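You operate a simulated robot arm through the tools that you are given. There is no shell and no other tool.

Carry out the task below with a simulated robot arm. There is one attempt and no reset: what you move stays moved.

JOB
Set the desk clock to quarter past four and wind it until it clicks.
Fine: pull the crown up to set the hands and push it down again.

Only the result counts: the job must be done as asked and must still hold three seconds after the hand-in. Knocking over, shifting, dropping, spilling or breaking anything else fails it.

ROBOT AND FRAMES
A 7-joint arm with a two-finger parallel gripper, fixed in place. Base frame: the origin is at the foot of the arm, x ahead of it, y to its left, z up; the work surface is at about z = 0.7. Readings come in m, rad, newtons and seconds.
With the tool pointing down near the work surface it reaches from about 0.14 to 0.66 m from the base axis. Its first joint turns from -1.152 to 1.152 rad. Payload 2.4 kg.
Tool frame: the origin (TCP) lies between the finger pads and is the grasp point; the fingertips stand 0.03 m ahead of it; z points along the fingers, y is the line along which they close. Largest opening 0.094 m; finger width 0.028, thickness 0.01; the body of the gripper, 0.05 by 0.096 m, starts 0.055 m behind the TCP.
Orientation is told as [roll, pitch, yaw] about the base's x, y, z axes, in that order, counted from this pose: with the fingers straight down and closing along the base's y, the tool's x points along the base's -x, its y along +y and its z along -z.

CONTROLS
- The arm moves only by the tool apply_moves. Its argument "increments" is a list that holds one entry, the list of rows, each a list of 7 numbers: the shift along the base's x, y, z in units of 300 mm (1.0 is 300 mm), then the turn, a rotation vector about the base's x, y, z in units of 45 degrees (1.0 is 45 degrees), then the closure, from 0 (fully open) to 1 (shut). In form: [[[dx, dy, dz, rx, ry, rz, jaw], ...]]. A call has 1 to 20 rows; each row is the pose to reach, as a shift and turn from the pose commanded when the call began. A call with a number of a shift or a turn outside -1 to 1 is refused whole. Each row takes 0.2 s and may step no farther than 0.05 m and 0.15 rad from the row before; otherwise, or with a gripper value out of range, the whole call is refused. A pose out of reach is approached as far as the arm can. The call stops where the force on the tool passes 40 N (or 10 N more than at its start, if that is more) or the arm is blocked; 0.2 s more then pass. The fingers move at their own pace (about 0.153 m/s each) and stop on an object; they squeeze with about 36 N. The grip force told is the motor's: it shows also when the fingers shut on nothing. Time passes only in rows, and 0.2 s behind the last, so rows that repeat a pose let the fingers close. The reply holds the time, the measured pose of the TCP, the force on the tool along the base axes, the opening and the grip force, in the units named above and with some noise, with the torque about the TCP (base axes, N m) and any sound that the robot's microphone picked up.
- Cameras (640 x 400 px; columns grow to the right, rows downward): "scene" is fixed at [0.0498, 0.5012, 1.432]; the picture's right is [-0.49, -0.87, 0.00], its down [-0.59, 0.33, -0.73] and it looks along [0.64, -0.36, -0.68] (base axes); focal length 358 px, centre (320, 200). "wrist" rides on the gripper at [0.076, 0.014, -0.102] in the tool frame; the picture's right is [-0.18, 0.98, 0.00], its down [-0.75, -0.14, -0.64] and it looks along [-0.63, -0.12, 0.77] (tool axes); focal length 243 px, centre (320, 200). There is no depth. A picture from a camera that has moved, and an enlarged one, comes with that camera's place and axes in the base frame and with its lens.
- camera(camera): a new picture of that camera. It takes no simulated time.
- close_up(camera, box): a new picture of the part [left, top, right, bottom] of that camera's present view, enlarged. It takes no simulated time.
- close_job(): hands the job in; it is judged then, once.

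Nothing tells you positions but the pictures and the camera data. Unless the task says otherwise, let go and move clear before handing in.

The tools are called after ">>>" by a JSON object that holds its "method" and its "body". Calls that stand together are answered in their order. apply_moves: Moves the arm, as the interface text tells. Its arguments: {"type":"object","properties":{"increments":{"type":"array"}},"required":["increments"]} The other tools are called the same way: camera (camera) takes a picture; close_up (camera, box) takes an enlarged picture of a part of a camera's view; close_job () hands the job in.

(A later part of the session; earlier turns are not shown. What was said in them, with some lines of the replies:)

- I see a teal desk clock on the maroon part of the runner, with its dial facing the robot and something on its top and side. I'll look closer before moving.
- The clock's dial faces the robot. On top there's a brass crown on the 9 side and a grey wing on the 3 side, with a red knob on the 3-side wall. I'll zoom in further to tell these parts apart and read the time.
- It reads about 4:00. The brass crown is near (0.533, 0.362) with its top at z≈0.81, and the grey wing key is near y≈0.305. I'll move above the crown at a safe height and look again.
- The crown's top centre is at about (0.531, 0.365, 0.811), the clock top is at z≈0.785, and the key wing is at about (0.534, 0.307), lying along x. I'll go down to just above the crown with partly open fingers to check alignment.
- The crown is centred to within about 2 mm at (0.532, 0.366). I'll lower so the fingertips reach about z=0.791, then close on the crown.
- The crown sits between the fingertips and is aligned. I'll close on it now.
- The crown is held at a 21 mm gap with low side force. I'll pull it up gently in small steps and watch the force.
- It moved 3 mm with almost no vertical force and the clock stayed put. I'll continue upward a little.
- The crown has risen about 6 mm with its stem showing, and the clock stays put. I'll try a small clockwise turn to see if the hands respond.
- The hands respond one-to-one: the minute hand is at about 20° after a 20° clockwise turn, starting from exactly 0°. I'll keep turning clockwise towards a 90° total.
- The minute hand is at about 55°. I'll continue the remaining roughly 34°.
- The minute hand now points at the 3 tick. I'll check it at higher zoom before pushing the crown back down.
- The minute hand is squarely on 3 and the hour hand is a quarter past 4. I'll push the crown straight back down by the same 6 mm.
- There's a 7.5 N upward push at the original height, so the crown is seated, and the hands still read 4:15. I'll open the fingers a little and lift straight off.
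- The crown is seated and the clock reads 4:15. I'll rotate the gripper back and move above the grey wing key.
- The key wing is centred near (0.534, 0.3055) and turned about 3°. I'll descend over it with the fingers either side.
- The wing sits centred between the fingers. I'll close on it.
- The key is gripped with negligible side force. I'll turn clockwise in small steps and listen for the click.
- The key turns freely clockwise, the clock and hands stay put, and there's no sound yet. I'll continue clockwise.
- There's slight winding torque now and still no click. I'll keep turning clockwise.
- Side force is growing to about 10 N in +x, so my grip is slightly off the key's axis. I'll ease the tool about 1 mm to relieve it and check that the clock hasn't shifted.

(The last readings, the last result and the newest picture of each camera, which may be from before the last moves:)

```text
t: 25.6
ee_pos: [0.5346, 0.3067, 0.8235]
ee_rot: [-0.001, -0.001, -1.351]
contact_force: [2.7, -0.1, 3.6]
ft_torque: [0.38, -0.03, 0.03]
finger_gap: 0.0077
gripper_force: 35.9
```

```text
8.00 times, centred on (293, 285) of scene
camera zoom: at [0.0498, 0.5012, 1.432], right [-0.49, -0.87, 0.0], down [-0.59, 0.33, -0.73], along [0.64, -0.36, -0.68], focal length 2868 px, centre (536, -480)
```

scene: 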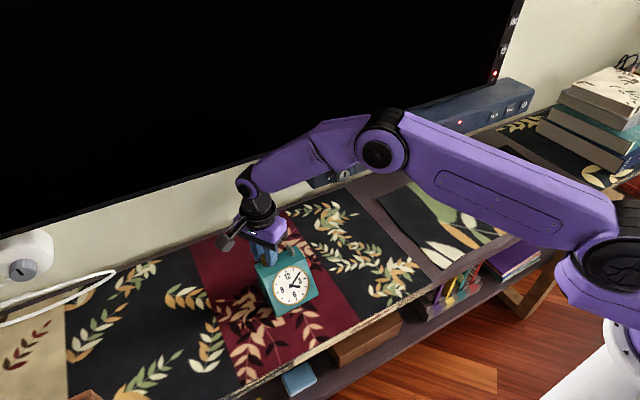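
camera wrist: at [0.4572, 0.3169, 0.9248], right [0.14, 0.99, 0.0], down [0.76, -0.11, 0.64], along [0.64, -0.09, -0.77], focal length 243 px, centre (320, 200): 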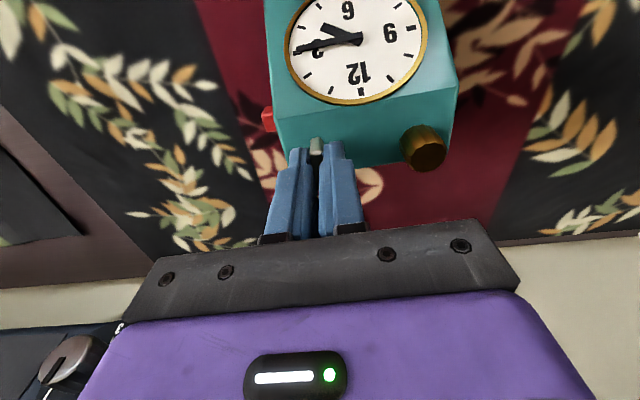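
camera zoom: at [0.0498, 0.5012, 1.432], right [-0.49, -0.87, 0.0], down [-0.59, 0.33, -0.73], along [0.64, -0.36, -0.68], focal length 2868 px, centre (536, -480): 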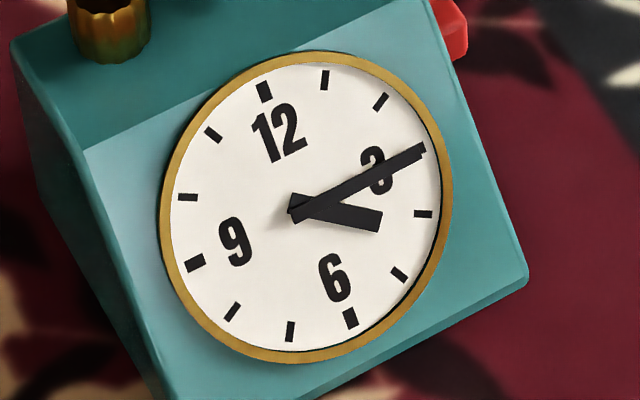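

The force is relieved, and the clock has moved less than 1 mm. I'll continue clockwise with a slight x drift correction.

>>> {"method": "apply_moves", "body": {"increments": [[[0.0005, 0, 0, 0, 0, -0.13, 1], [0.001, 0, 0, 0, 0, -0.26, 1], [0.0015, 0, 0, 0, 0, -0.39, 1], [0.002, 0, 0, 0, 0, -0.52, 1], [0.002, 0, 0, 0, 0, -0.65, 1], [0.002, 0, 0, 0, 0, -0.65, 1]]]}}

>>> {"method": "close_up", "body": {"camera": "scene", "box": [225, 210, 345, 310]}}

```text
t: 27.0
ee_pos: [0.5341, 0.3063, 0.8223]
ee_rot: [-0.001, 0.0, -1.862]
contact_force: [-3.8, -2.1, 11.1]
ft_torque: [-0.4, 0.16, 0.0]
finger_gap: 0.0077
gripper_force: 35.7
```

```text
4.00 times, centred on (285, 260) of scene
camera zoom: at [0.0495, 0.5011, 1.432], right [-0.49, -0.87, 0.0], down [-0.59, 0.33, -0.73], along [0.64, -0.36, -0.68], focal length 1434 px, centre (460, -40)
```

zoom: 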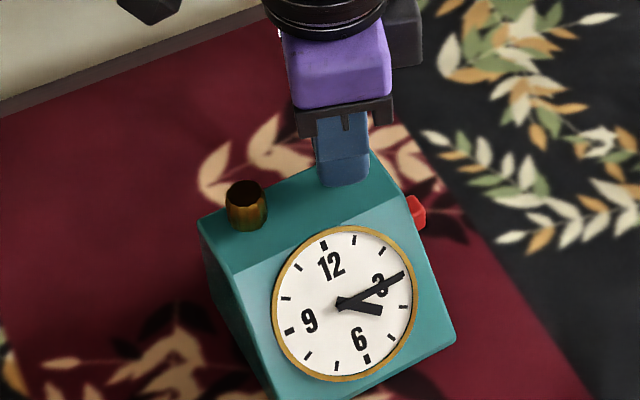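

The tool is being pushed up by 11 N, so I'll raise it about 1 mm while continuing clockwise. The key has turned about 109° so far.

>>> {"method": "apply_moves", "body": {"increments": [[[0, 0, 0.002, 0, 0, 0, 1], [-0.001, 0, 0.003, 0, 0, 0, 1], [-0.001, 0, 0.003, 0, 0, -0.13, 1], [-0.001, 0, 0.003, 0, 0, -0.26, 1], [-0.001, 0, 0.003, 0, 0, -0.39, 1], [-0.001, 0, 0.003, 0, 0, -0.39, 1]]]}}

>>> {"method": "camera", "body": {"camera": "scene"}}

>>> {"method": "camera", "body": {"camera": "wrist"}}

```text
t: 28.4
ee_pos: [0.5339, 0.306, 0.8225]
ee_rot: [0.001, -0.003, -2.17]
contact_force: [0.9, -0.4, -1.1]
ft_torque: [-0.19, -0.04, -0.03]
finger_gap: 0.0076
gripper_force: 36.1
```

```text
taken
```

scene: 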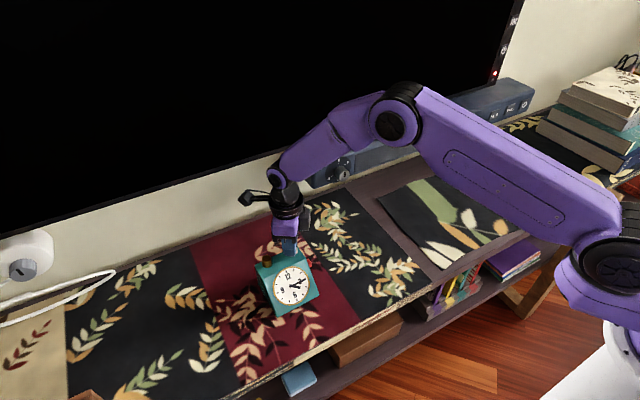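

```text
taken
camera wrist: at [0.5887, 0.3615, 0.925], right [0.71, -0.71, 0.0], down [-0.54, -0.54, 0.64], along [-0.45, -0.46, -0.77], focal length 243 px, centre (320, 200)
```

wrist: 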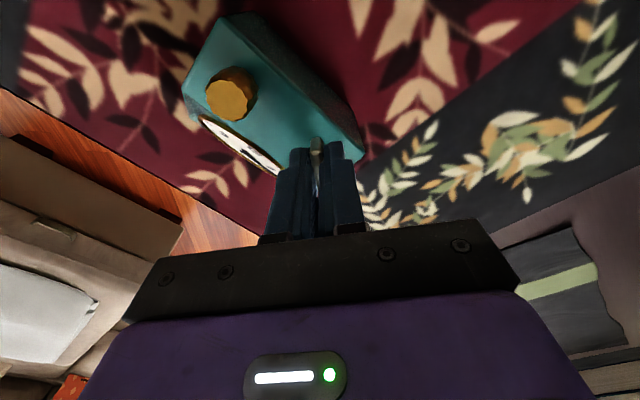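

Forces are low again and the key is at about 127°. I'll continue clockwise.

>>> {"method": "apply_moves", "body": {"increments": [[[0, 0, 0, 0, 0, -0.13, 1], [0, 0, 0, 0, 0, -0.26, 1], [0, 0, 0, 0, 0, -0.39, 1], [0, 0, 0, 0, 0, -0.52, 1], [0, 0, 0, 0, 0, -0.52, 1]]]}}

>>> {"method": "close_up", "body": {"camera": "scene", "box": [225, 210, 345, 310]}}

```text
t: 29.6
ee_pos: [0.5345, 0.3035, 0.8232]
ee_rot: [0.0, 0.0, -2.578]
contact_force: [-0.1, -0.8, -0.2]
ft_torque: [-0.27, -0.15, 0.01]
finger_gap: 0.0077
gripper_force: 35.6
```

```text
4.00 times, centred on (285, 260) of scene
camera zoom: at [0.0499, 0.5013, 1.4319], right [-0.49, -0.87, 0.0], down [-0.59, 0.33, -0.73], along [0.64, -0.36, -0.68], focal length 1434 px, centre (460, -40)
```

zoom: 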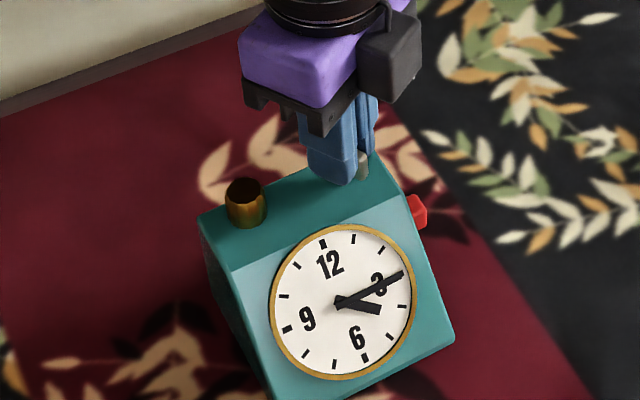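

The key is at about 150° and still silent with low forces. I'll keep turning.

>>> {"method": "apply_moves", "body": {"increments": [[[0, 0, 0, 0, 0, -0.13, 1], [0, 0, 0, 0, 0, -0.26, 1], [0, 0, 0, 0, 0, -0.39, 1], [0, 0, 0, 0, 0, -0.52, 1], [0, 0, 0, 0, 0, -0.52, 1]]]}}

>>> {"method": "close_up", "body": {"camera": "scene", "box": [225, 210, 345, 310]}}

```text
t: 30.8
ee_pos: [0.5353, 0.3058, 0.824]
ee_rot: [0.0, 0.0, -2.626]
contact_force: [-0.1, -0.1, -0.3]
ft_torque: [-0.25, -0.16, -0.03]
finger_gap: 0.0075
gripper_force: 35.9
out of reach, approached as far as the arm can: row 1, 2, 3, 4, 5
```

```text
4.00 times, centred on (285, 260) of scene
camera zoom: at [0.0499, 0.5013, 1.4319], right [-0.49, -0.87, 0.0], down [-0.59, 0.33, -0.73], along [0.64, -0.36, -0.68], focal length 1434 px, centre (460, -40)
```

zoom: 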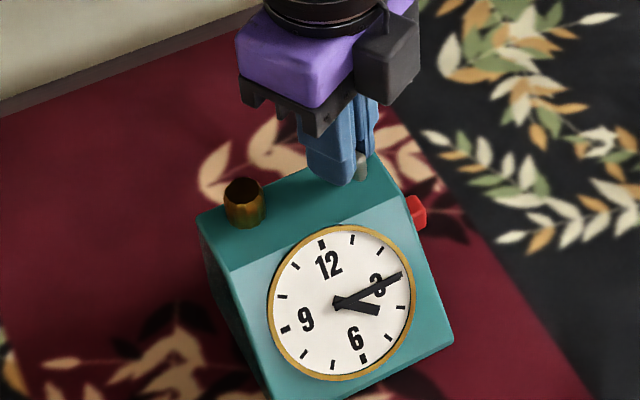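

The arm's wrist limit is at yaw ≈ -2.63, with the key wound about 153° so far. I'll release, lift clear, rotate back 180° and re-grip.

>>> {"method": "apply_moves", "body": {"increments": [[[0, 0, 0, 0, 0, 0, 0.85], [0, 0, 0, 0, 0, 0, 0.7], [0, 0, 0, 0, 0, 0, 0.7], [0, 0, 0.04, 0, 0, 0, 0.7], [0, 0, 0.1, 0, 0, 0, 0.7], [0, 0, 0.18, 0, 0, 0, 0.7], [0, 0, 0.18, 0, 0, 0, 0.7]]]}}

>>> {"method": "close_up", "body": {"camera": "scene", "box": [225, 210, 345, 310]}}

>>> {"method": "camera", "body": {"camera": "wrist"}}

```text
t: 32.4
ee_pos: [0.5347, 0.3055, 0.8765]
ee_rot: [0.001, 0.0, -2.627]
contact_force: [0.0, -0.2, -0.1]
ft_torque: [-0.02, -0.02, 0.0]
finger_gap: 0.0283
gripper_force: 0.1
```

```text
4.00 times, centred on (285, 260) of scene
camera zoom: at [0.0498, 0.5012, 1.432], right [-0.49, -0.87, 0.0], down [-0.59, 0.33, -0.73], along [0.64, -0.36, -0.68], focal length 1434 px, centre (460, -40)
```

zoom: 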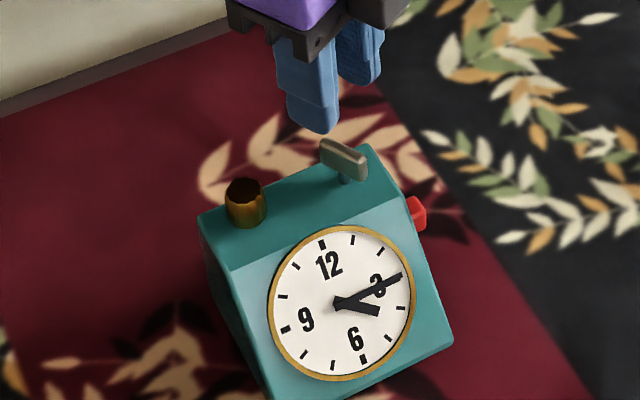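

```text
taken
camera wrist: at [0.6085, 0.3317, 0.98], right [0.32, -0.95, 0.0], down [-0.73, -0.25, 0.64], along [-0.61, -0.21, -0.77], focal length 243 px, centre (320, 200)
```

wrist: 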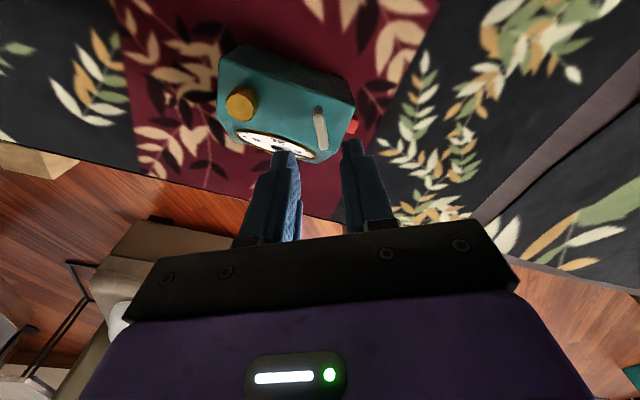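

The key stayed where I turned it. Rotating the gripper back counter-clockwise above the key now.

>>> {"method": "apply_moves", "body": {"increments": [[[0, 0, 0, 0, 0, 0.16, 0.7], [0, 0, 0, 0, 0, 0.33, 0.7], [0, 0, 0, 0, 0, 0.5, 0.7], [0, 0, 0, 0, 0, 0.67, 0.7], [0, 0, 0, 0, 0, 0.84, 0.7], [0, 0, 0, 0, 0, 1.0, 0.7]]]}}

>>> {"method": "apply_moves", "body": {"increments": [[[0, 0, 0, 0, 0, 0.16, 0.7], [0, 0, 0, 0, 0, 0.33, 0.7], [0, 0, 0, 0, 0, 0.5, 0.7], [0, 0, 0, 0, 0, 0.67, 0.7], [0, 0, 0, 0, 0, 0.84, 0.7], [0, 0, 0, 0, 0, 1.0, 0.7]]]}}

>>> {"method": "apply_moves", "body": {"increments": [[[0, 0, 0, 0, 0, 0.16, 0.7], [0, 0, 0, 0, 0, 0.33, 0.7], [0, 0, 0, 0, 0, 0.5, 0.7], [0, 0, 0, 0, 0, 0.67, 0.7], [0, 0, 0, 0, 0, 0.84, 0.7], [0, 0, 0, 0, 0, 1.0, 0.7]]]}}

>>> {"method": "apply_moves", "body": {"increments": [[[0, 0, 0, 0, 0, 0.16, 0.7], [0, 0, 0, 0, 0, 0.33, 0.7], [0, 0, 0, 0, 0, 0.5, 0.7], [0, 0, 0, 0, 0, 0.67, 0.7], [0, 0, 0, 0, 0, 0.84, 0.7], [0, 0, 0, 0, 0, 1.0, 0.7]]]}}

>>> {"method": "camera", "body": {"camera": "wrist"}}

```text
t: 33.8
ee_pos: [0.5345, 0.3055, 0.8763]
ee_rot: [-0.002, 0.002, -1.84]
contact_force: [-0.3, -0.2, -0.8]
ft_torque: [-0.01, 0.0, 0.04]
finger_gap: 0.0283
gripper_force: 0.1
```

```text
t: 35.2
ee_pos: [0.5333, 0.3062, 0.8767]
ee_rot: [0.001, 0.001, -1.055]
contact_force: [0.2, 0.3, 0.6]
ft_torque: [0.0, 0.01, 0.0]
finger_gap: 0.0282
gripper_force: 0.1
```

```text
t: 36.6
ee_pos: [0.5332, 0.306, 0.8761]
ee_rot: [0.0, 0.001, -0.27]
contact_force: [-0.3, -0.4, 0.5]
ft_torque: [-0.02, -0.01, -0.03]
finger_gap: 0.0281
gripper_force: 0.1
```

```text
t: 38.0
ee_pos: [0.5347, 0.3063, 0.8759]
ee_rot: [0.0, 0.001, 0.516]
contact_force: [0.2, 0.2, 0.0]
ft_torque: [-0.02, 0.04, -0.01]
finger_gap: 0.0282
gripper_force: 0.0
```

```text
taken
camera wrist: at [0.4611, 0.2816, 0.9794], right [-0.33, 0.95, 0.0], down [0.72, 0.25, 0.64], along [0.61, 0.21, -0.77], focal length 243 px, centre (320, 200)
```

wrist: 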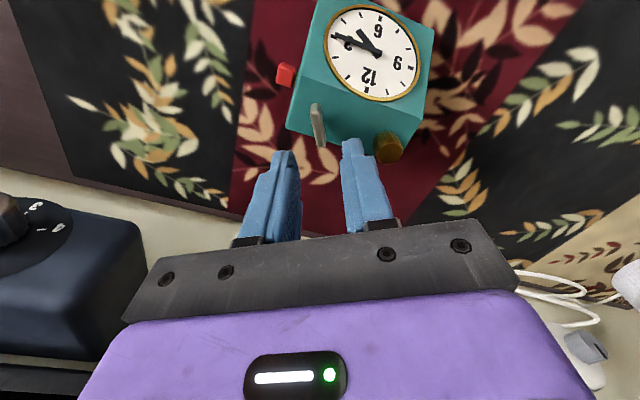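

Yaw is 0.516, which matches the wing direction. I'll zoom in to confirm alignment before descending.

>>> {"method": "close_up", "body": {"camera": "wrist", "box": [260, 80, 380, 180]}}

>>> {"method": "close_up", "body": {"camera": "scene", "box": [268, 260, 318, 310]}}

```text
4.00 times, centred on (320, 130) of wrist
camera zoom: at [0.4611, 0.2816, 0.9794], right [-0.33, 0.95, 0.0], down [0.72, 0.25, 0.64], along [0.61, 0.21, -0.77], focal length 970 px, centre (320, 480)
```

zoom: 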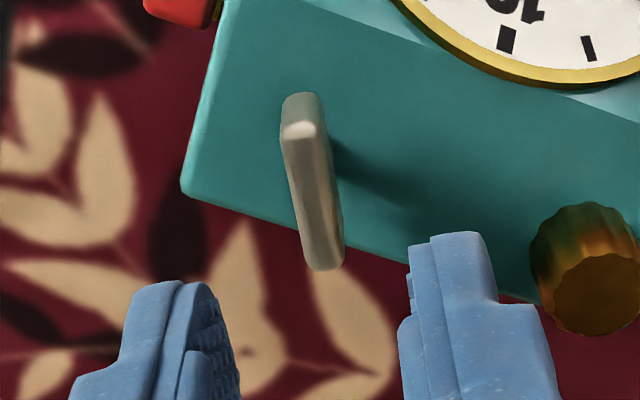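

```text
8.00 times, centred on (293, 285) of scene
camera zoom: at [0.0498, 0.5012, 1.432], right [-0.49, -0.87, 0.0], down [-0.59, 0.33, -0.73], along [0.64, -0.36, -0.68], focal length 2868 px, centre (536, -480)
```

zoom: 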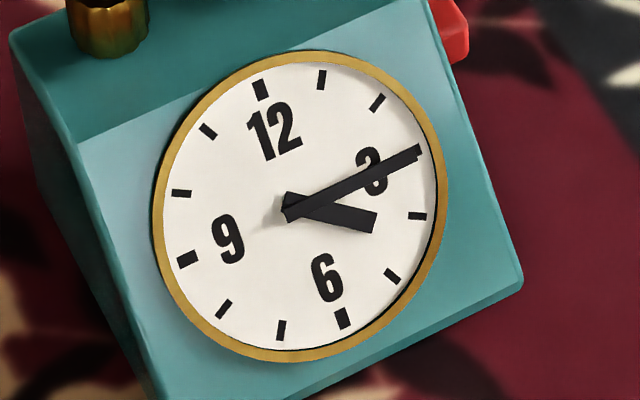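

The hands still read 4:15, and the clock has shifted less than 2 mm. The wing is between the fingers, so I'll descend and re-grip.

>>> {"method": "apply_moves", "body": {"increments": [[[-0.002, -0.002, -0.05, 0, 0, 0, 0.7], [-0.002, -0.002, -0.1, 0, 0, 0, 0.7], [-0.002, -0.002, -0.14, 0, 0, 0, 0.7], [-0.002, -0.002, -0.165, 0, 0, 0, 0.7], [-0.002, -0.002, -0.177, 0, 0, 0, 0.7], [-0.002, -0.002, -0.177, 0, 0, 0, 0.7]]]}}

>>> {"method": "close_up", "body": {"camera": "wrist", "box": [240, 100, 400, 220]}}

```text
t: 39.4
ee_pos: [0.5335, 0.3049, 0.8254]
ee_rot: [-0.001, 0.002, 0.515]
contact_force: [0.3, -0.2, 0.2]
ft_torque: [0.04, 0.02, -0.02]
finger_gap: 0.028
gripper_force: 0.1
```

```text
3.33 times, centred on (320, 160) of wrist
camera zoom: at [0.4605, 0.2809, 0.9272], right [-0.32, 0.95, 0.0], down [0.73, 0.25, 0.64], along [0.61, 0.21, -0.77], focal length 809 px, centre (320, 333)
```

zoom: 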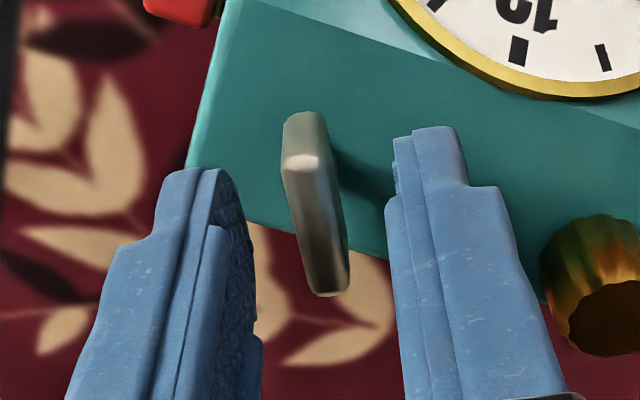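

The wing is centred between the fingers. I'll close and continue winding clockwise.

>>> {"method": "apply_moves", "body": {"increments": [[[0, 0, 0, 0, 0, 0, 0.8], [0, 0, 0, 0, 0, 0, 0.9], [0, 0, 0, 0, 0, 0, 1], [0, 0, 0, 0, 0, 0, 1]]]}}

>>> {"method": "apply_moves", "body": {"increments": [[[0, 0, 0, 0, 0, -0.13, 1], [0, 0, 0, 0, 0, -0.26, 1], [0, 0, 0, 0, 0, -0.39, 1], [0, 0, 0, 0, 0, -0.52, 1], [0, 0, 0, 0, 0, -0.52, 1]]]}}

>>> {"method": "close_up", "body": {"camera": "scene", "box": [225, 210, 345, 310]}}

```text
t: 40.4
ee_pos: [0.533, 0.3037, 0.825]
ee_rot: [-0.001, 0.001, 0.515]
contact_force: [1.1, -1.0, -0.9]
ft_torque: [-0.01, -0.07, 0.03]
finger_gap: 0.0077
gripper_force: 36.4
```

```text
t: 41.6
ee_pos: [0.5339, 0.3052, 0.824]
ee_rot: [0.0, 0.0, 0.103]
contact_force: [-2.9, -6.8, 12.4]
ft_torque: [-0.16, 0.29, -0.02]
finger_gap: 0.0075
gripper_force: 35.8
```

```text
4.00 times, centred on (285, 260) of scene
camera zoom: at [0.0495, 0.501, 1.4321], right [-0.49, -0.87, 0.0], down [-0.59, 0.33, -0.73], along [0.64, -0.36, -0.68], focal length 1434 px, centre (460, -40)
```

zoom: 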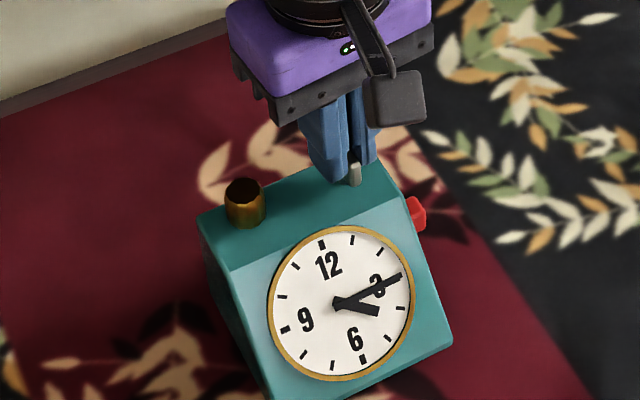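

There's about 12 N upward and 7 N sideways on the tool, so I'll ease with the force and keep turning.

>>> {"method": "apply_moves", "body": {"increments": [[[-0.001, -0.0025, 0.004, 0, 0, 0, 1], [-0.001, -0.0025, 0.004, 0, 0, 0, 1]]]}}

>>> {"method": "apply_moves", "body": {"increments": [[[0, 0, 0, 0, 0, -0.13, 1], [0, 0, 0, 0, 0, -0.26, 1], [0, 0, 0, 0, 0, -0.39, 1], [0, 0, 0, 0, 0, -0.39, 1]]]}}

>>> {"method": "close_up", "body": {"camera": "scene", "box": [225, 210, 345, 310]}}

```text
t: 42.2
ee_pos: [0.5331, 0.3053, 0.8245]
ee_rot: [0.001, 0.0, 0.106]
contact_force: [1.1, -2.0, -0.3]
ft_torque: [0.0, -0.41, -0.04]
finger_gap: 0.0079
gripper_force: 35.5
```

```text
t: 43.2
ee_pos: [0.5335, 0.3064, 0.8248]
ee_rot: [0.001, -0.001, -0.2]
contact_force: [-0.5, 1.1, 0.9]
ft_torque: [-0.2, -0.22, -0.01]
finger_gap: 0.0076
gripper_force: 35.7
```

```text
4.00 times, centred on (285, 260) of scene
camera zoom: at [0.0499, 0.5014, 1.4319], right [-0.49, -0.87, 0.0], down [-0.59, 0.33, -0.73], along [0.64, -0.36, -0.68], focal length 1434 px, centre (460, -40)
```

zoom: 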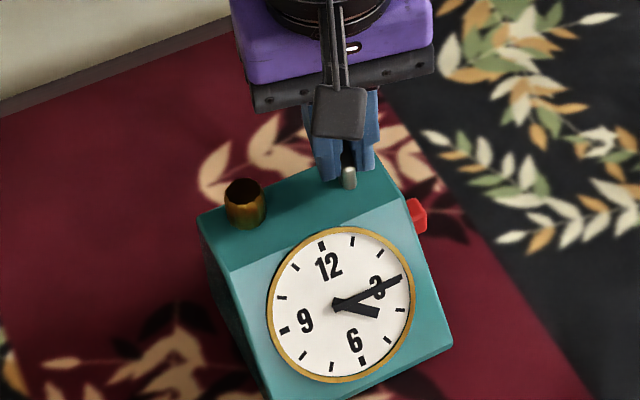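

Forces are low and the key has turned about 194° in total. I'll continue clockwise.

>>> {"method": "apply_moves", "body": {"increments": [[[0, 0, 0, 0, 0, -0.13, 1], [0, 0, 0, 0, 0, -0.26, 1], [0, 0, 0, 0, 0, -0.39, 1], [0, 0, 0, 0, 0, -0.52, 1], [0, 0, 0, 0, 0, -0.52, 1]]]}}

>>> {"method": "close_up", "body": {"camera": "scene", "box": [225, 210, 345, 310]}}

```text
t: 44.4
ee_pos: [0.5337, 0.3057, 0.8249]
ee_rot: [0.0, 0.0, -0.609]
contact_force: [-0.1, -0.1, 0.2]
ft_torque: [-0.28, -0.14, 0.0]
finger_gap: 0.0078
gripper_force: 36.1
```

```text
4.00 times, centred on (285, 260) of scene
camera zoom: at [0.05, 0.5014, 1.4319], right [-0.49, -0.87, 0.0], down [-0.59, 0.33, -0.73], along [0.64, -0.36, -0.68], focal length 1434 px, centre (460, -40)
```

zoom: 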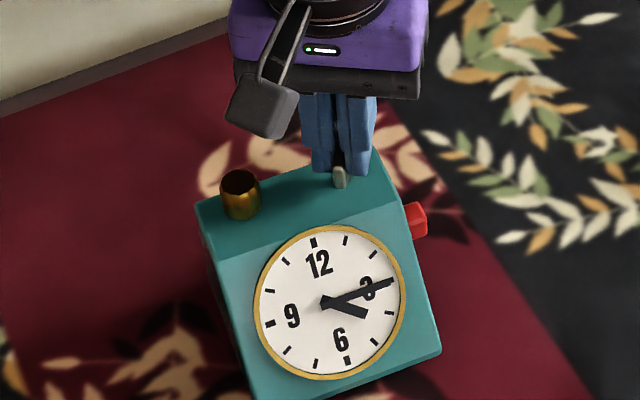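

The clock itself has started turning with the key, so there's more resistance now. I'll stop and measure how much the clock has rotated.

>>> {"method": "close_up", "body": {"camera": "scene", "box": [268, 260, 318, 310]}}

>>> {"method": "camera", "body": {"camera": "wrist"}}

>>> {"method": "close_up", "body": {"camera": "scene", "box": [265, 238, 315, 278]}}

```text
8.00 times, centred on (293, 285) of scene
camera zoom: at [0.05, 0.5014, 1.4319], right [-0.49, -0.87, 0.0], down [-0.59, 0.33, -0.73], along [0.64, -0.36, -0.68], focal length 2868 px, centre (536, -480)
```

zoom: 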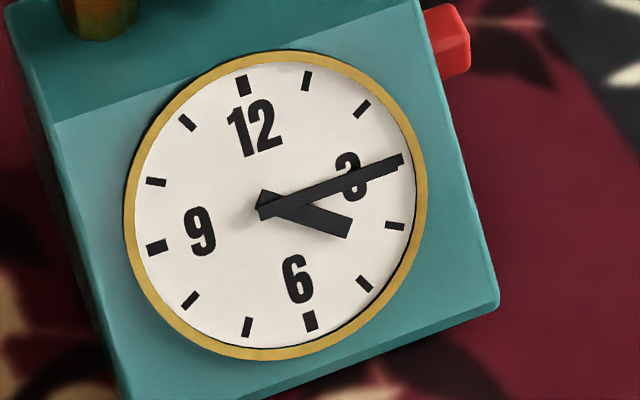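

```text
taken
camera wrist: at [0.4795, 0.3613, 0.9281], right [0.71, 0.7, 0.0], down [0.54, -0.55, 0.64], along [0.45, -0.46, -0.77], focal length 243 px, centre (320, 200)
```

wrist: 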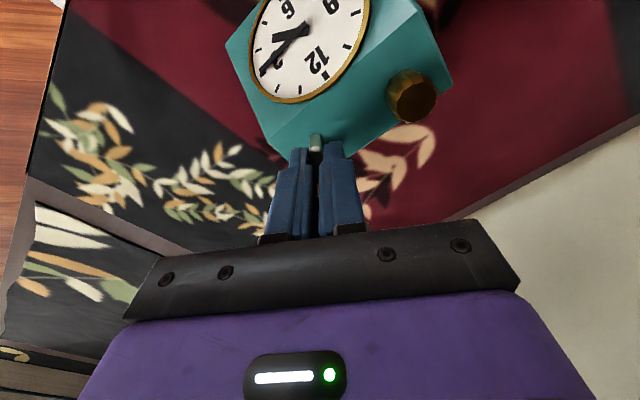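

```text
10.00 times, centred on (290, 258) of scene
camera zoom: at [0.05, 0.5014, 1.4319], right [-0.49, -0.87, 0.0], down [-0.59, 0.33, -0.73], along [0.64, -0.36, -0.68], focal length 3584 px, centre (620, -380)
```

zoom: 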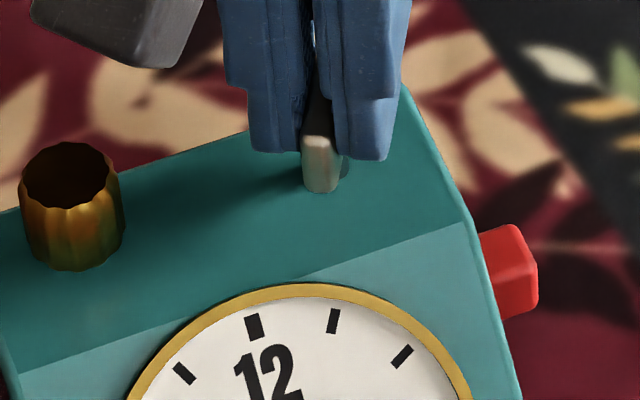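

The clock has yawed about 7° clockwise, while the key itself has still turned about 210° relative to it. I'll press down lightly for table friction and turn more slowly.

>>> {"method": "apply_moves", "body": {"increments": [[[0, 0, -0.003, 0, 0, 0, 1], [0, 0, -0.005, 0, 0, 0, 1], [0, 0, -0.005, 0, 0, 0, 1]]]}}

>>> {"method": "apply_moves", "body": {"increments": [[[0, 0, 0, 0, 0, -0.04, 1], [0, 0, 0, 0, 0, -0.08, 1], [0, 0, 0, 0, 0, -0.12, 1], [0, 0, 0, 0, 0, -0.16, 1], [0, 0, 0, 0, 0, -0.2, 1], [0, 0, 0, 0, 0, -0.24, 1]]]}}

>>> {"method": "close_up", "body": {"camera": "scene", "box": [268, 260, 318, 310]}}

```text
t: 45.2
ee_pos: [0.5348, 0.3038, 0.8255]
ee_rot: [0.001, 0.0, -0.611]
contact_force: [2.0, -1.5, 2.7]
ft_torque: [0.32, 0.55, 0.01]
finger_gap: 0.0076
gripper_force: 36.2
```

```text
t: 46.6
ee_pos: [0.5338, 0.3046, 0.824]
ee_rot: [0.0, 0.001, -0.799]
contact_force: [-1.6, -6.1, 19.1]
ft_torque: [-0.27, -0.03, -0.01]
finger_gap: 0.0077
gripper_force: 35.6
```

```text
8.00 times, centred on (293, 285) of scene
camera zoom: at [0.0494, 0.5009, 1.4321], right [-0.49, -0.87, 0.0], down [-0.59, 0.33, -0.73], along [0.64, -0.36, -0.68], focal length 2868 px, centre (536, -480)
```

zoom: 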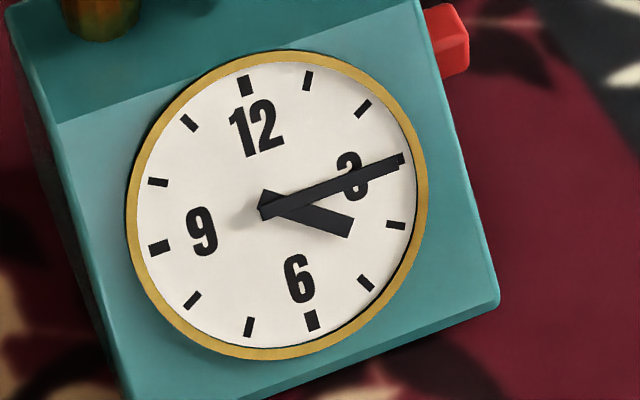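

Pressing down at about 19 N holds the clock in place while the key turns. I'll continue clockwise this way.

>>> {"method": "apply_moves", "body": {"increments": [[[0, 0, 0, 0, 0, -0.07, 1], [0, 0, 0, 0, 0, -0.14, 1], [0, 0, 0, 0, 0, -0.21, 1], [0, 0, 0, 0, 0, -0.28, 1], [0, 0, 0, 0, 0, -0.35, 1], [0, 0, 0, 0, 0, -0.42, 1]]]}}

>>> {"method": "close_up", "body": {"camera": "scene", "box": [268, 260, 318, 310]}}

```text
t: 48.0
ee_pos: [0.5349, 0.3039, 0.824]
ee_rot: [0.002, 0.0, -1.129]
contact_force: [-1.2, -9.2, 27.6]
ft_torque: [-0.53, -0.09, 0.0]
finger_gap: 0.0077
gripper_force: 36.0
```

```text
8.00 times, centred on (293, 285) of scene
camera zoom: at [0.0493, 0.5008, 1.4322], right [-0.49, -0.87, 0.0], down [-0.59, 0.33, -0.73], along [0.64, -0.36, -0.68], focal length 2868 px, centre (536, -480)
```

zoom: 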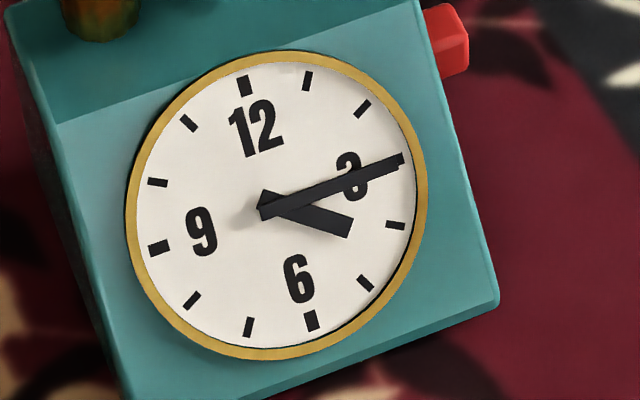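

The clock isn't moving, but the press has built up to 28 N. I'll ease up about 1 mm and a bit sideways while continuing to turn.

>>> {"method": "apply_moves", "body": {"increments": [[[0, -0.002, 0.003, 0, 0, 0, 1], [0, -0.002, 0.003, 0, 0, -0.07, 1], [0, -0.002, 0.003, 0, 0, -0.14, 1], [0, -0.002, 0.003, 0, 0, -0.21, 1], [0, -0.002, 0.003, 0, 0, -0.28, 1], [0, -0.002, 0.003, 0, 0, -0.35, 1]]]}}

>>> {"method": "close_up", "body": {"camera": "scene", "box": [268, 260, 318, 310]}}

```text
t: 49.4
ee_pos: [0.533, 0.3037, 0.8237]
ee_rot: [-0.002, 0.001, -1.403]
contact_force: [3.6, -0.5, 1.6]
ft_torque: [0.47, -0.06, -0.01]
finger_gap: 0.0076
gripper_force: 36.3
```

```text
8.00 times, centred on (293, 285) of scene
camera zoom: at [0.0498, 0.5012, 1.432], right [-0.49, -0.87, 0.0], down [-0.59, 0.33, -0.73], along [0.64, -0.36, -0.68], focal length 2868 px, centre (536, -480)
```

zoom: 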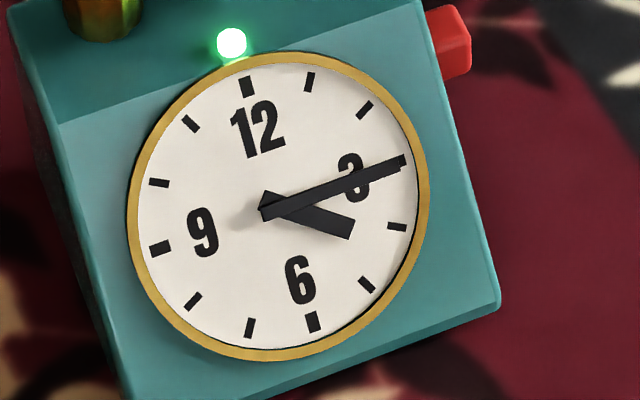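

A green light has come on at the top of the clock, though no click was reported. I'll look closer and let a moment pass without moving.

>>> {"method": "close_up", "body": {"camera": "scene", "box": [255, 235, 325, 315]}}

>>> {"method": "apply_moves", "body": {"increments": [[[0, 0, 0, 0, 0, 0, 1], [0, 0, 0, 0, 0, 0, 1]]]}}

>>> {"method": "camera", "body": {"camera": "wrist"}}

>>> {"method": "close_up", "body": {"camera": "scene", "box": [255, 235, 325, 315]}}

```text
5.00 times, centred on (290, 275) of scene
camera zoom: at [0.0498, 0.5012, 1.432], right [-0.49, -0.87, 0.0], down [-0.59, 0.33, -0.73], along [0.64, -0.36, -0.68], focal length 1792 px, centre (470, -175)
```

zoom: 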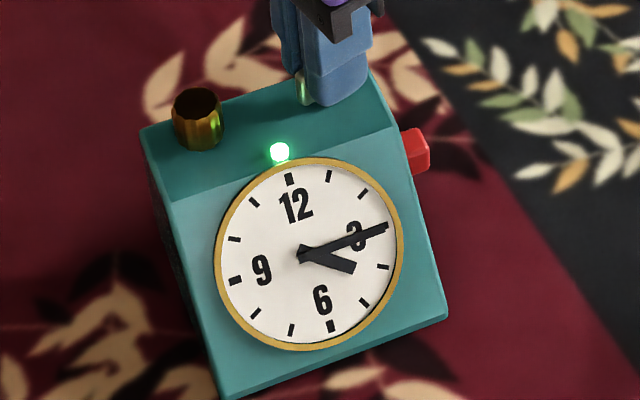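

```text
t: 50.0
ee_pos: [0.5335, 0.3053, 0.8237]
ee_rot: [-0.002, 0.0, -1.402]
contact_force: [0.5, 1.1, -0.5]
ft_torque: [0.39, 0.0, -0.04]
finger_gap: 0.0079
gripper_force: 35.9
```

```text
taken
camera wrist: at [0.5347, 0.3826, 0.9271], right [1.0, -0.02, 0.0], down [-0.01, -0.77, 0.64], along [-0.01, -0.64, -0.77], focal length 243 px, centre (320, 200)
```

wrist: 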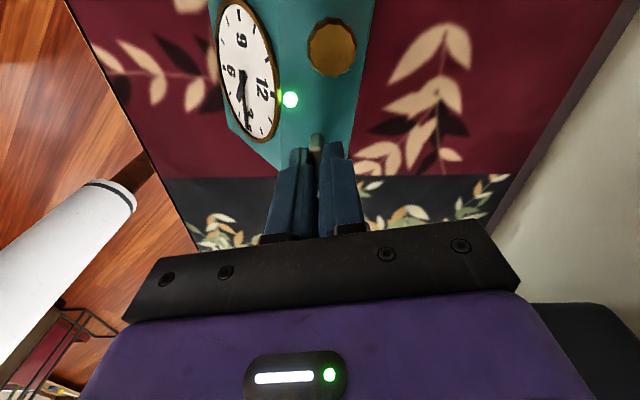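

```text
5.00 times, centred on (290, 275) of scene
camera zoom: at [0.0498, 0.5013, 1.4319], right [-0.49, -0.87, 0.0], down [-0.59, 0.33, -0.73], along [0.64, -0.36, -0.68], focal length 1792 px, centre (470, -175)
```

zoom: 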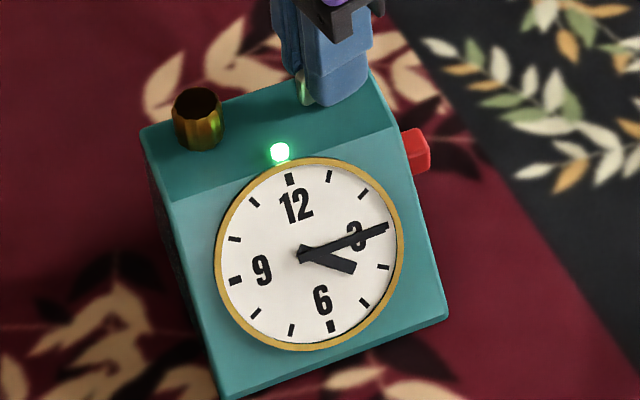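

The light is steady, but no click has been heard and the job says to wind until it clicks. I'll continue clockwise in smaller steps, listening after each.

>>> {"method": "apply_moves", "body": {"increments": [[[0, 0, -0.002, 0, 0, -0.04, 1], [0, 0, -0.003, 0, 0, -0.08, 1], [0, 0, -0.003, 0, 0, -0.12, 1], [0, 0, -0.003, 0, 0, -0.16, 1]]]}}

>>> {"method": "close_up", "body": {"camera": "scene", "box": [255, 235, 325, 315]}}

```text
t: 51.0
ee_pos: [0.5324, 0.3055, 0.8246]
ee_rot: [0.0, 0.0, -1.528]
contact_force: [-9.0, -4.1, 16.3]
ft_torque: [-0.09, 0.28, 0.03]
finger_gap: 0.0078
gripper_force: 35.9
```

```text
5.00 times, centred on (290, 275) of scene
camera zoom: at [0.0493, 0.501, 1.4321], right [-0.49, -0.87, 0.0], down [-0.59, 0.33, -0.73], along [0.64, -0.36, -0.68], focal length 1792 px, centre (470, -175)
```

zoom: 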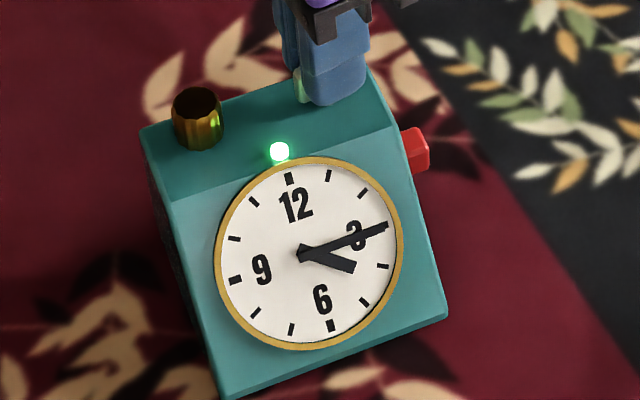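

There's still no sound, and the clock and hands are unchanged. Continuing clockwise with a small side correction.

>>> {"method": "apply_moves", "body": {"increments": [[[-0.002, -0.001, 0, 0, 0, -0.05, 1], [-0.003, -0.001, 0, 0, 0, -0.1, 1], [-0.003, -0.001, 0, 0, 0, -0.15, 1], [-0.003, -0.001, 0, 0, 0, -0.2, 1], [-0.003, -0.001, 0, 0, 0, -0.25, 1]]]}}

>>> {"method": "close_up", "body": {"camera": "scene", "box": [255, 235, 325, 315]}}

```text
t: 52.2
ee_pos: [0.5344, 0.3039, 0.8233]
ee_rot: [0.002, 0.003, -1.725]
contact_force: [2.7, 0.0, 9.6]
ft_torque: [0.16, -0.06, 0.61]
finger_gap: 0.0075
gripper_force: 35.7
```

```text
5.00 times, centred on (290, 275) of scene
camera zoom: at [0.0497, 0.5011, 1.432], right [-0.49, -0.87, 0.0], down [-0.59, 0.33, -0.73], along [0.64, -0.36, -0.68], focal length 1792 px, centre (470, -175)
```

zoom: 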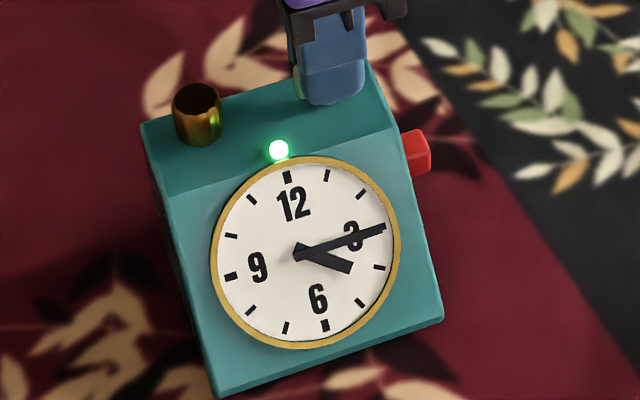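

A firm 0.6 N·m resistance has appeared in the winding direction, with the light on but no click yet. I'll press a little more to steady the clock and turn a few degrees further, listening.

>>> {"method": "apply_moves", "body": {"increments": [[[0, 0, -0.002, 0, 0, 0, 1], [0, 0, -0.003, 0, 0, -0.02, 1], [0, 0, -0.003, 0, 0, -0.04, 1], [0, 0, -0.003, 0, 0, -0.06, 1], [0, 0, -0.003, 0, 0, -0.06, 1]]]}}

>>> {"method": "close_up", "body": {"camera": "scene", "box": [255, 235, 325, 315]}}

```text
t: 53.4
ee_pos: [0.5326, 0.3038, 0.8218]
ee_rot: [0.004, 0.003, -1.771]
contact_force: [1.0, -6.2, 28.4]
ft_torque: [-0.36, 0.31, 1.03]
finger_gap: 0.0084
gripper_force: 36.0
```

```text
5.00 times, centred on (290, 275) of scene
camera zoom: at [0.0493, 0.5008, 1.4321], right [-0.49, -0.87, 0.0], down [-0.59, 0.33, -0.73], along [0.64, -0.36, -0.68], focal length 1792 px, centre (470, -175)
```

zoom: 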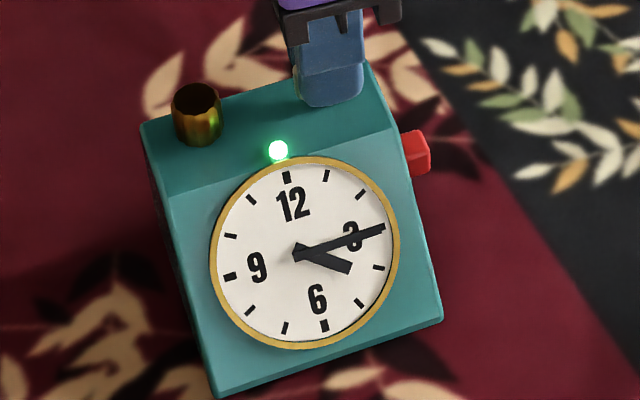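

Torque is now 1.0 N·m with no further travel, so the key is at the end of its travel. I'll back off the strain a few degrees and ease the downward press before deciding.

>>> {"method": "apply_moves", "body": {"increments": [[[0, 0, 0.002, 0, 0, 0.04, 1], [0, 0, 0.004, 0, 0, 0.08, 1], [0, 0, 0.004, 0, 0, 0.12, 1], [0, 0, 0.004, 0, 0, 0.12, 1]]]}}

>>> {"method": "close_up", "body": {"camera": "scene", "box": [255, 235, 325, 315]}}

>>> {"method": "camera", "body": {"camera": "wrist"}}

>>> {"method": "camera", "body": {"camera": "scene"}}

```text
t: 54.4
ee_pos: [0.5332, 0.3035, 0.8228]
ee_rot: [0.001, 0.001, -1.678]
contact_force: [5.0, -1.7, 7.0]
ft_torque: [0.98, -0.25, 0.01]
finger_gap: 0.0075
gripper_force: 36.0
```

```text
5.00 times, centred on (290, 275) of scene
camera zoom: at [0.0498, 0.5011, 1.432], right [-0.49, -0.87, 0.0], down [-0.59, 0.33, -0.73], along [0.64, -0.36, -0.68], focal length 1792 px, centre (470, -175)
```

zoom: 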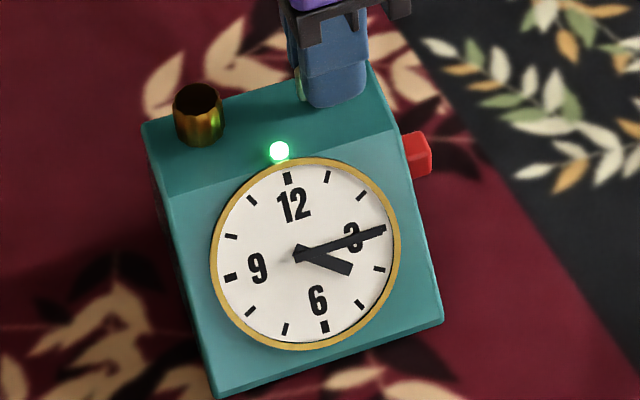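

```text
taken
camera wrist: at [0.555, 0.3786, 0.9263], right [0.96, -0.29, 0.0], down [-0.22, -0.73, 0.64], along [-0.18, -0.61, -0.77], focal length 243 px, centre (320, 200)
```

wrist: 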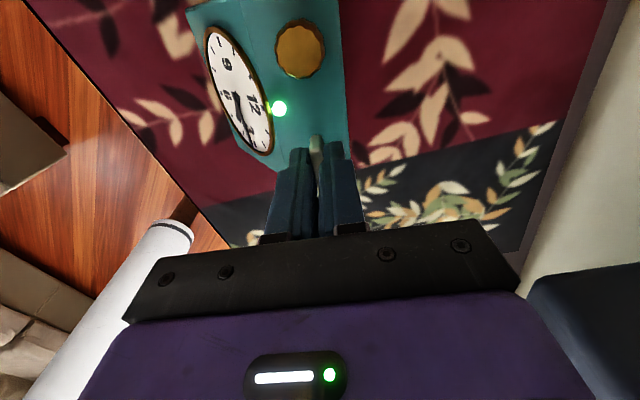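

```text
taken
```

scene: 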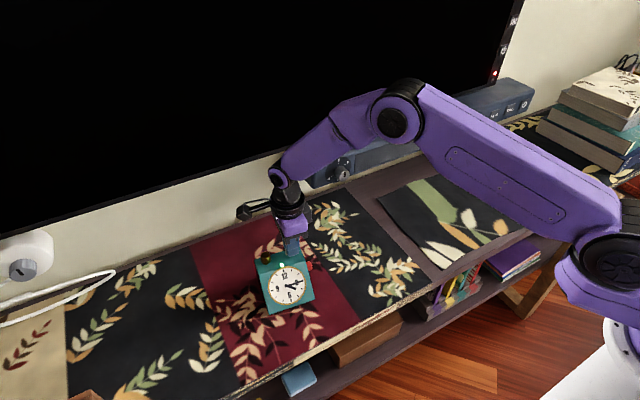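

The strain is gone, the lamp stays lit and the hands are still at 4:15. The key is at its 270° end stop. I'll release the key gently and lift clear.

>>> {"method": "apply_moves", "body": {"increments": [[[0, 0, 0, 0, 0, 0, 0.85], [0, 0, 0, 0, 0, 0, 0.7], [0, 0, 0, 0, 0, 0, 0.7], [0, 0, 0.04, 0, 0, 0, 0.7], [0, 0, 0.1, 0, 0, 0, 0.7], [0, 0, 0.2, 0, 0, 0, 0.7], [0, 0, 0.3, 0, 0, 0, 0.7], [0, 0, 0.3, 0, 0, 0, 0.7]]]}}

>>> {"method": "close_up", "body": {"camera": "scene", "box": [265, 238, 315, 278]}}

>>> {"method": "close_up", "body": {"camera": "scene", "box": [268, 260, 318, 310]}}

>>> {"method": "camera", "body": {"camera": "wrist"}}

```text
t: 56.2
ee_pos: [0.5321, 0.3027, 0.9141]
ee_rot: [0.001, -0.001, -1.678]
contact_force: [-0.4, 0.0, -0.9]
ft_torque: [0.0, -0.01, -0.01]
finger_gap: 0.0283
gripper_force: 0.1
```

```text
10.00 times, centred on (290, 258) of scene
camera zoom: at [0.0498, 0.5012, 1.432], right [-0.49, -0.87, 0.0], down [-0.59, 0.33, -0.73], along [0.64, -0.36, -0.68], focal length 3584 px, centre (620, -380)
```

zoom: 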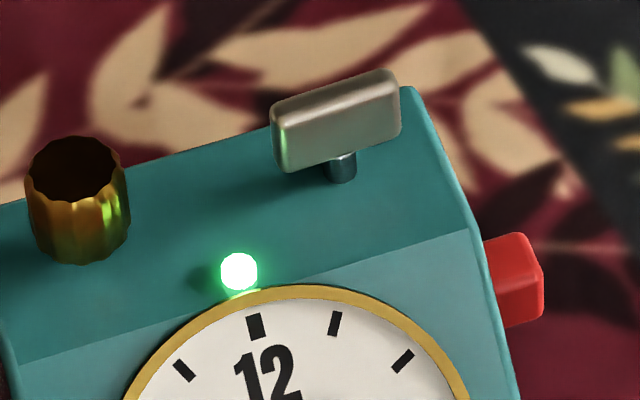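

```text
8.00 times, centred on (293, 285) of scene
camera zoom: at [0.0498, 0.5012, 1.432], right [-0.49, -0.87, 0.0], down [-0.59, 0.33, -0.73], along [0.64, -0.36, -0.68], focal length 2868 px, centre (536, -480)
```

zoom: 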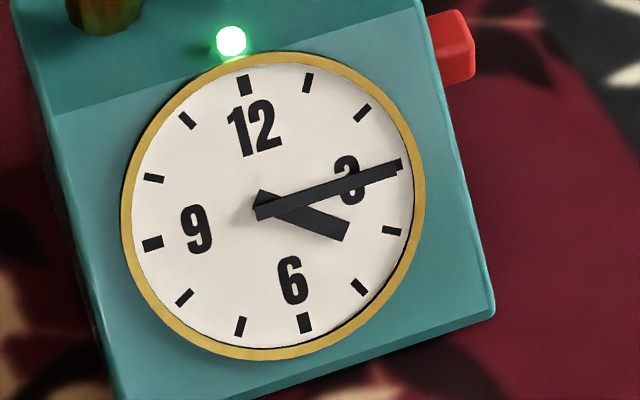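

```text
taken
camera wrist: at [0.5545, 0.3775, 1.0166], right [0.96, -0.29, 0.0], down [-0.22, -0.73, 0.64], along [-0.18, -0.62, -0.77], focal length 243 px, centre (320, 200)
```

wrist: 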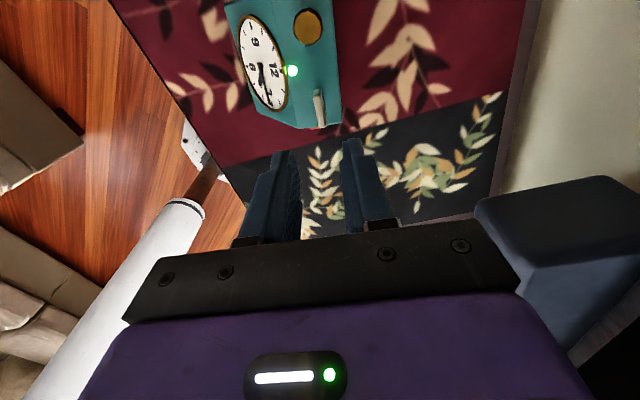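

The key wing now lies along the clock's width (270°), the lamp is lit, the crown is seated and the hands read 4:15. I'll move well clear and watch that everything holds.

>>> {"method": "apply_moves", "body": {"increments": [[[0, 0, 0.12, 0, 0, 0, 0.7], [0, 0, 0.25, 0, 0, 0, 0.6], [-0.1, 0, 0.38, 0, 0, 0, 0.5], [-0.22, -0.05, 0.45, 0, 0, 0, 0.3], [-0.34, -0.1, 0.5, 0, 0, 0, 0], [-0.45, -0.15, 0.5, 0, 0, 0, 0], [-0.45, -0.15, 0.5, 0, 0, 0, 0], [-0.45, -0.15, 0.5, 0, 0, 0, 0], [-0.45, -0.15, 0.5, 0, 0, 0, 0], [-0.45, -0.15, 0.5, 0, 0, 0, 0], [-0.45, -0.15, 0.5, 0, 0, 0, 0], [-0.45, -0.15, 0.5, 0, 0, 0, 0], [-0.45, -0.15, 0.5, 0, 0, 0, 0], [-0.45, -0.15, 0.5, 0, 0, 0, 0]]]}}

>>> {"method": "camera", "body": {"camera": "scene"}}

>>> {"method": "close_up", "body": {"camera": "scene", "box": [255, 235, 325, 315]}}

```text
t: 59.2
ee_pos: [0.4, 0.2593, 1.0628]
ee_rot: [0.002, -0.001, -1.676]
contact_force: [-0.7, 0.4, 0.0]
ft_torque: [0.0, 0.0, -0.01]
finger_gap: 0.0941
gripper_force: 0.0
```

```text
taken
```

scene: 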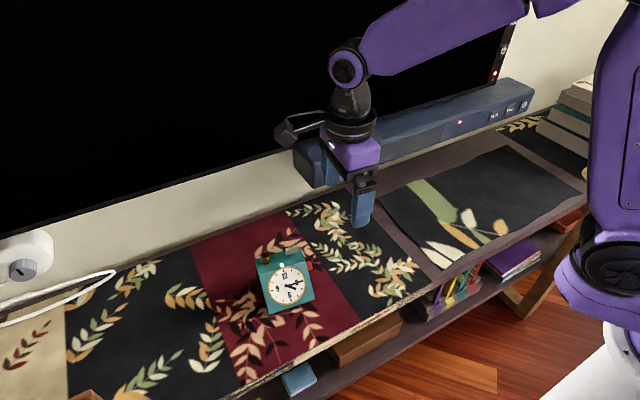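

```text
5.00 times, centred on (290, 275) of scene
camera zoom: at [0.0498, 0.5012, 1.432], right [-0.49, -0.87, 0.0], down [-0.59, 0.33, -0.73], along [0.64, -0.36, -0.68], focal length 1792 px, centre (470, -175)
```

zoom: 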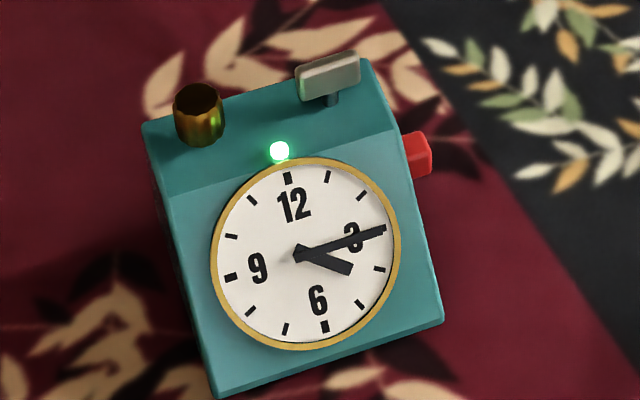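

Everything is holding: the hands read 4:15, the crown is down, the key is at its end stop with the green lamp lit, and the arm is clear. I never heard a click, so I'm relying on the lamp and the stop as evidence that it's wound. I'm handing in now.

>>> {"method": "close_job", "body": {}}

```text
The job is handed in.
```

I set the clock to quarter past four and wound it fully, but I never heard the click you asked for.

- **Time:** I pulled the crown up, turned the hands from 4:00 to 4:15 and pushed the crown back down. The hands still read 4:15 when I last looked, just before handing in.
- **Winding:** I turned the grey key clockwise about 270°, until it hit a firm stop. A green lamp on the clock lit shortly before the stop and stayed on after I let go. The microphone reported no sound at any point, so the lamp and the stop are my only evidence that it is wound.
- **Clock position:** While I was winding, the clock turned about 8° clockwise on the table and shifted by a few millimetres at most. I left it there. It is upright, and I saw nothing else disturbed.
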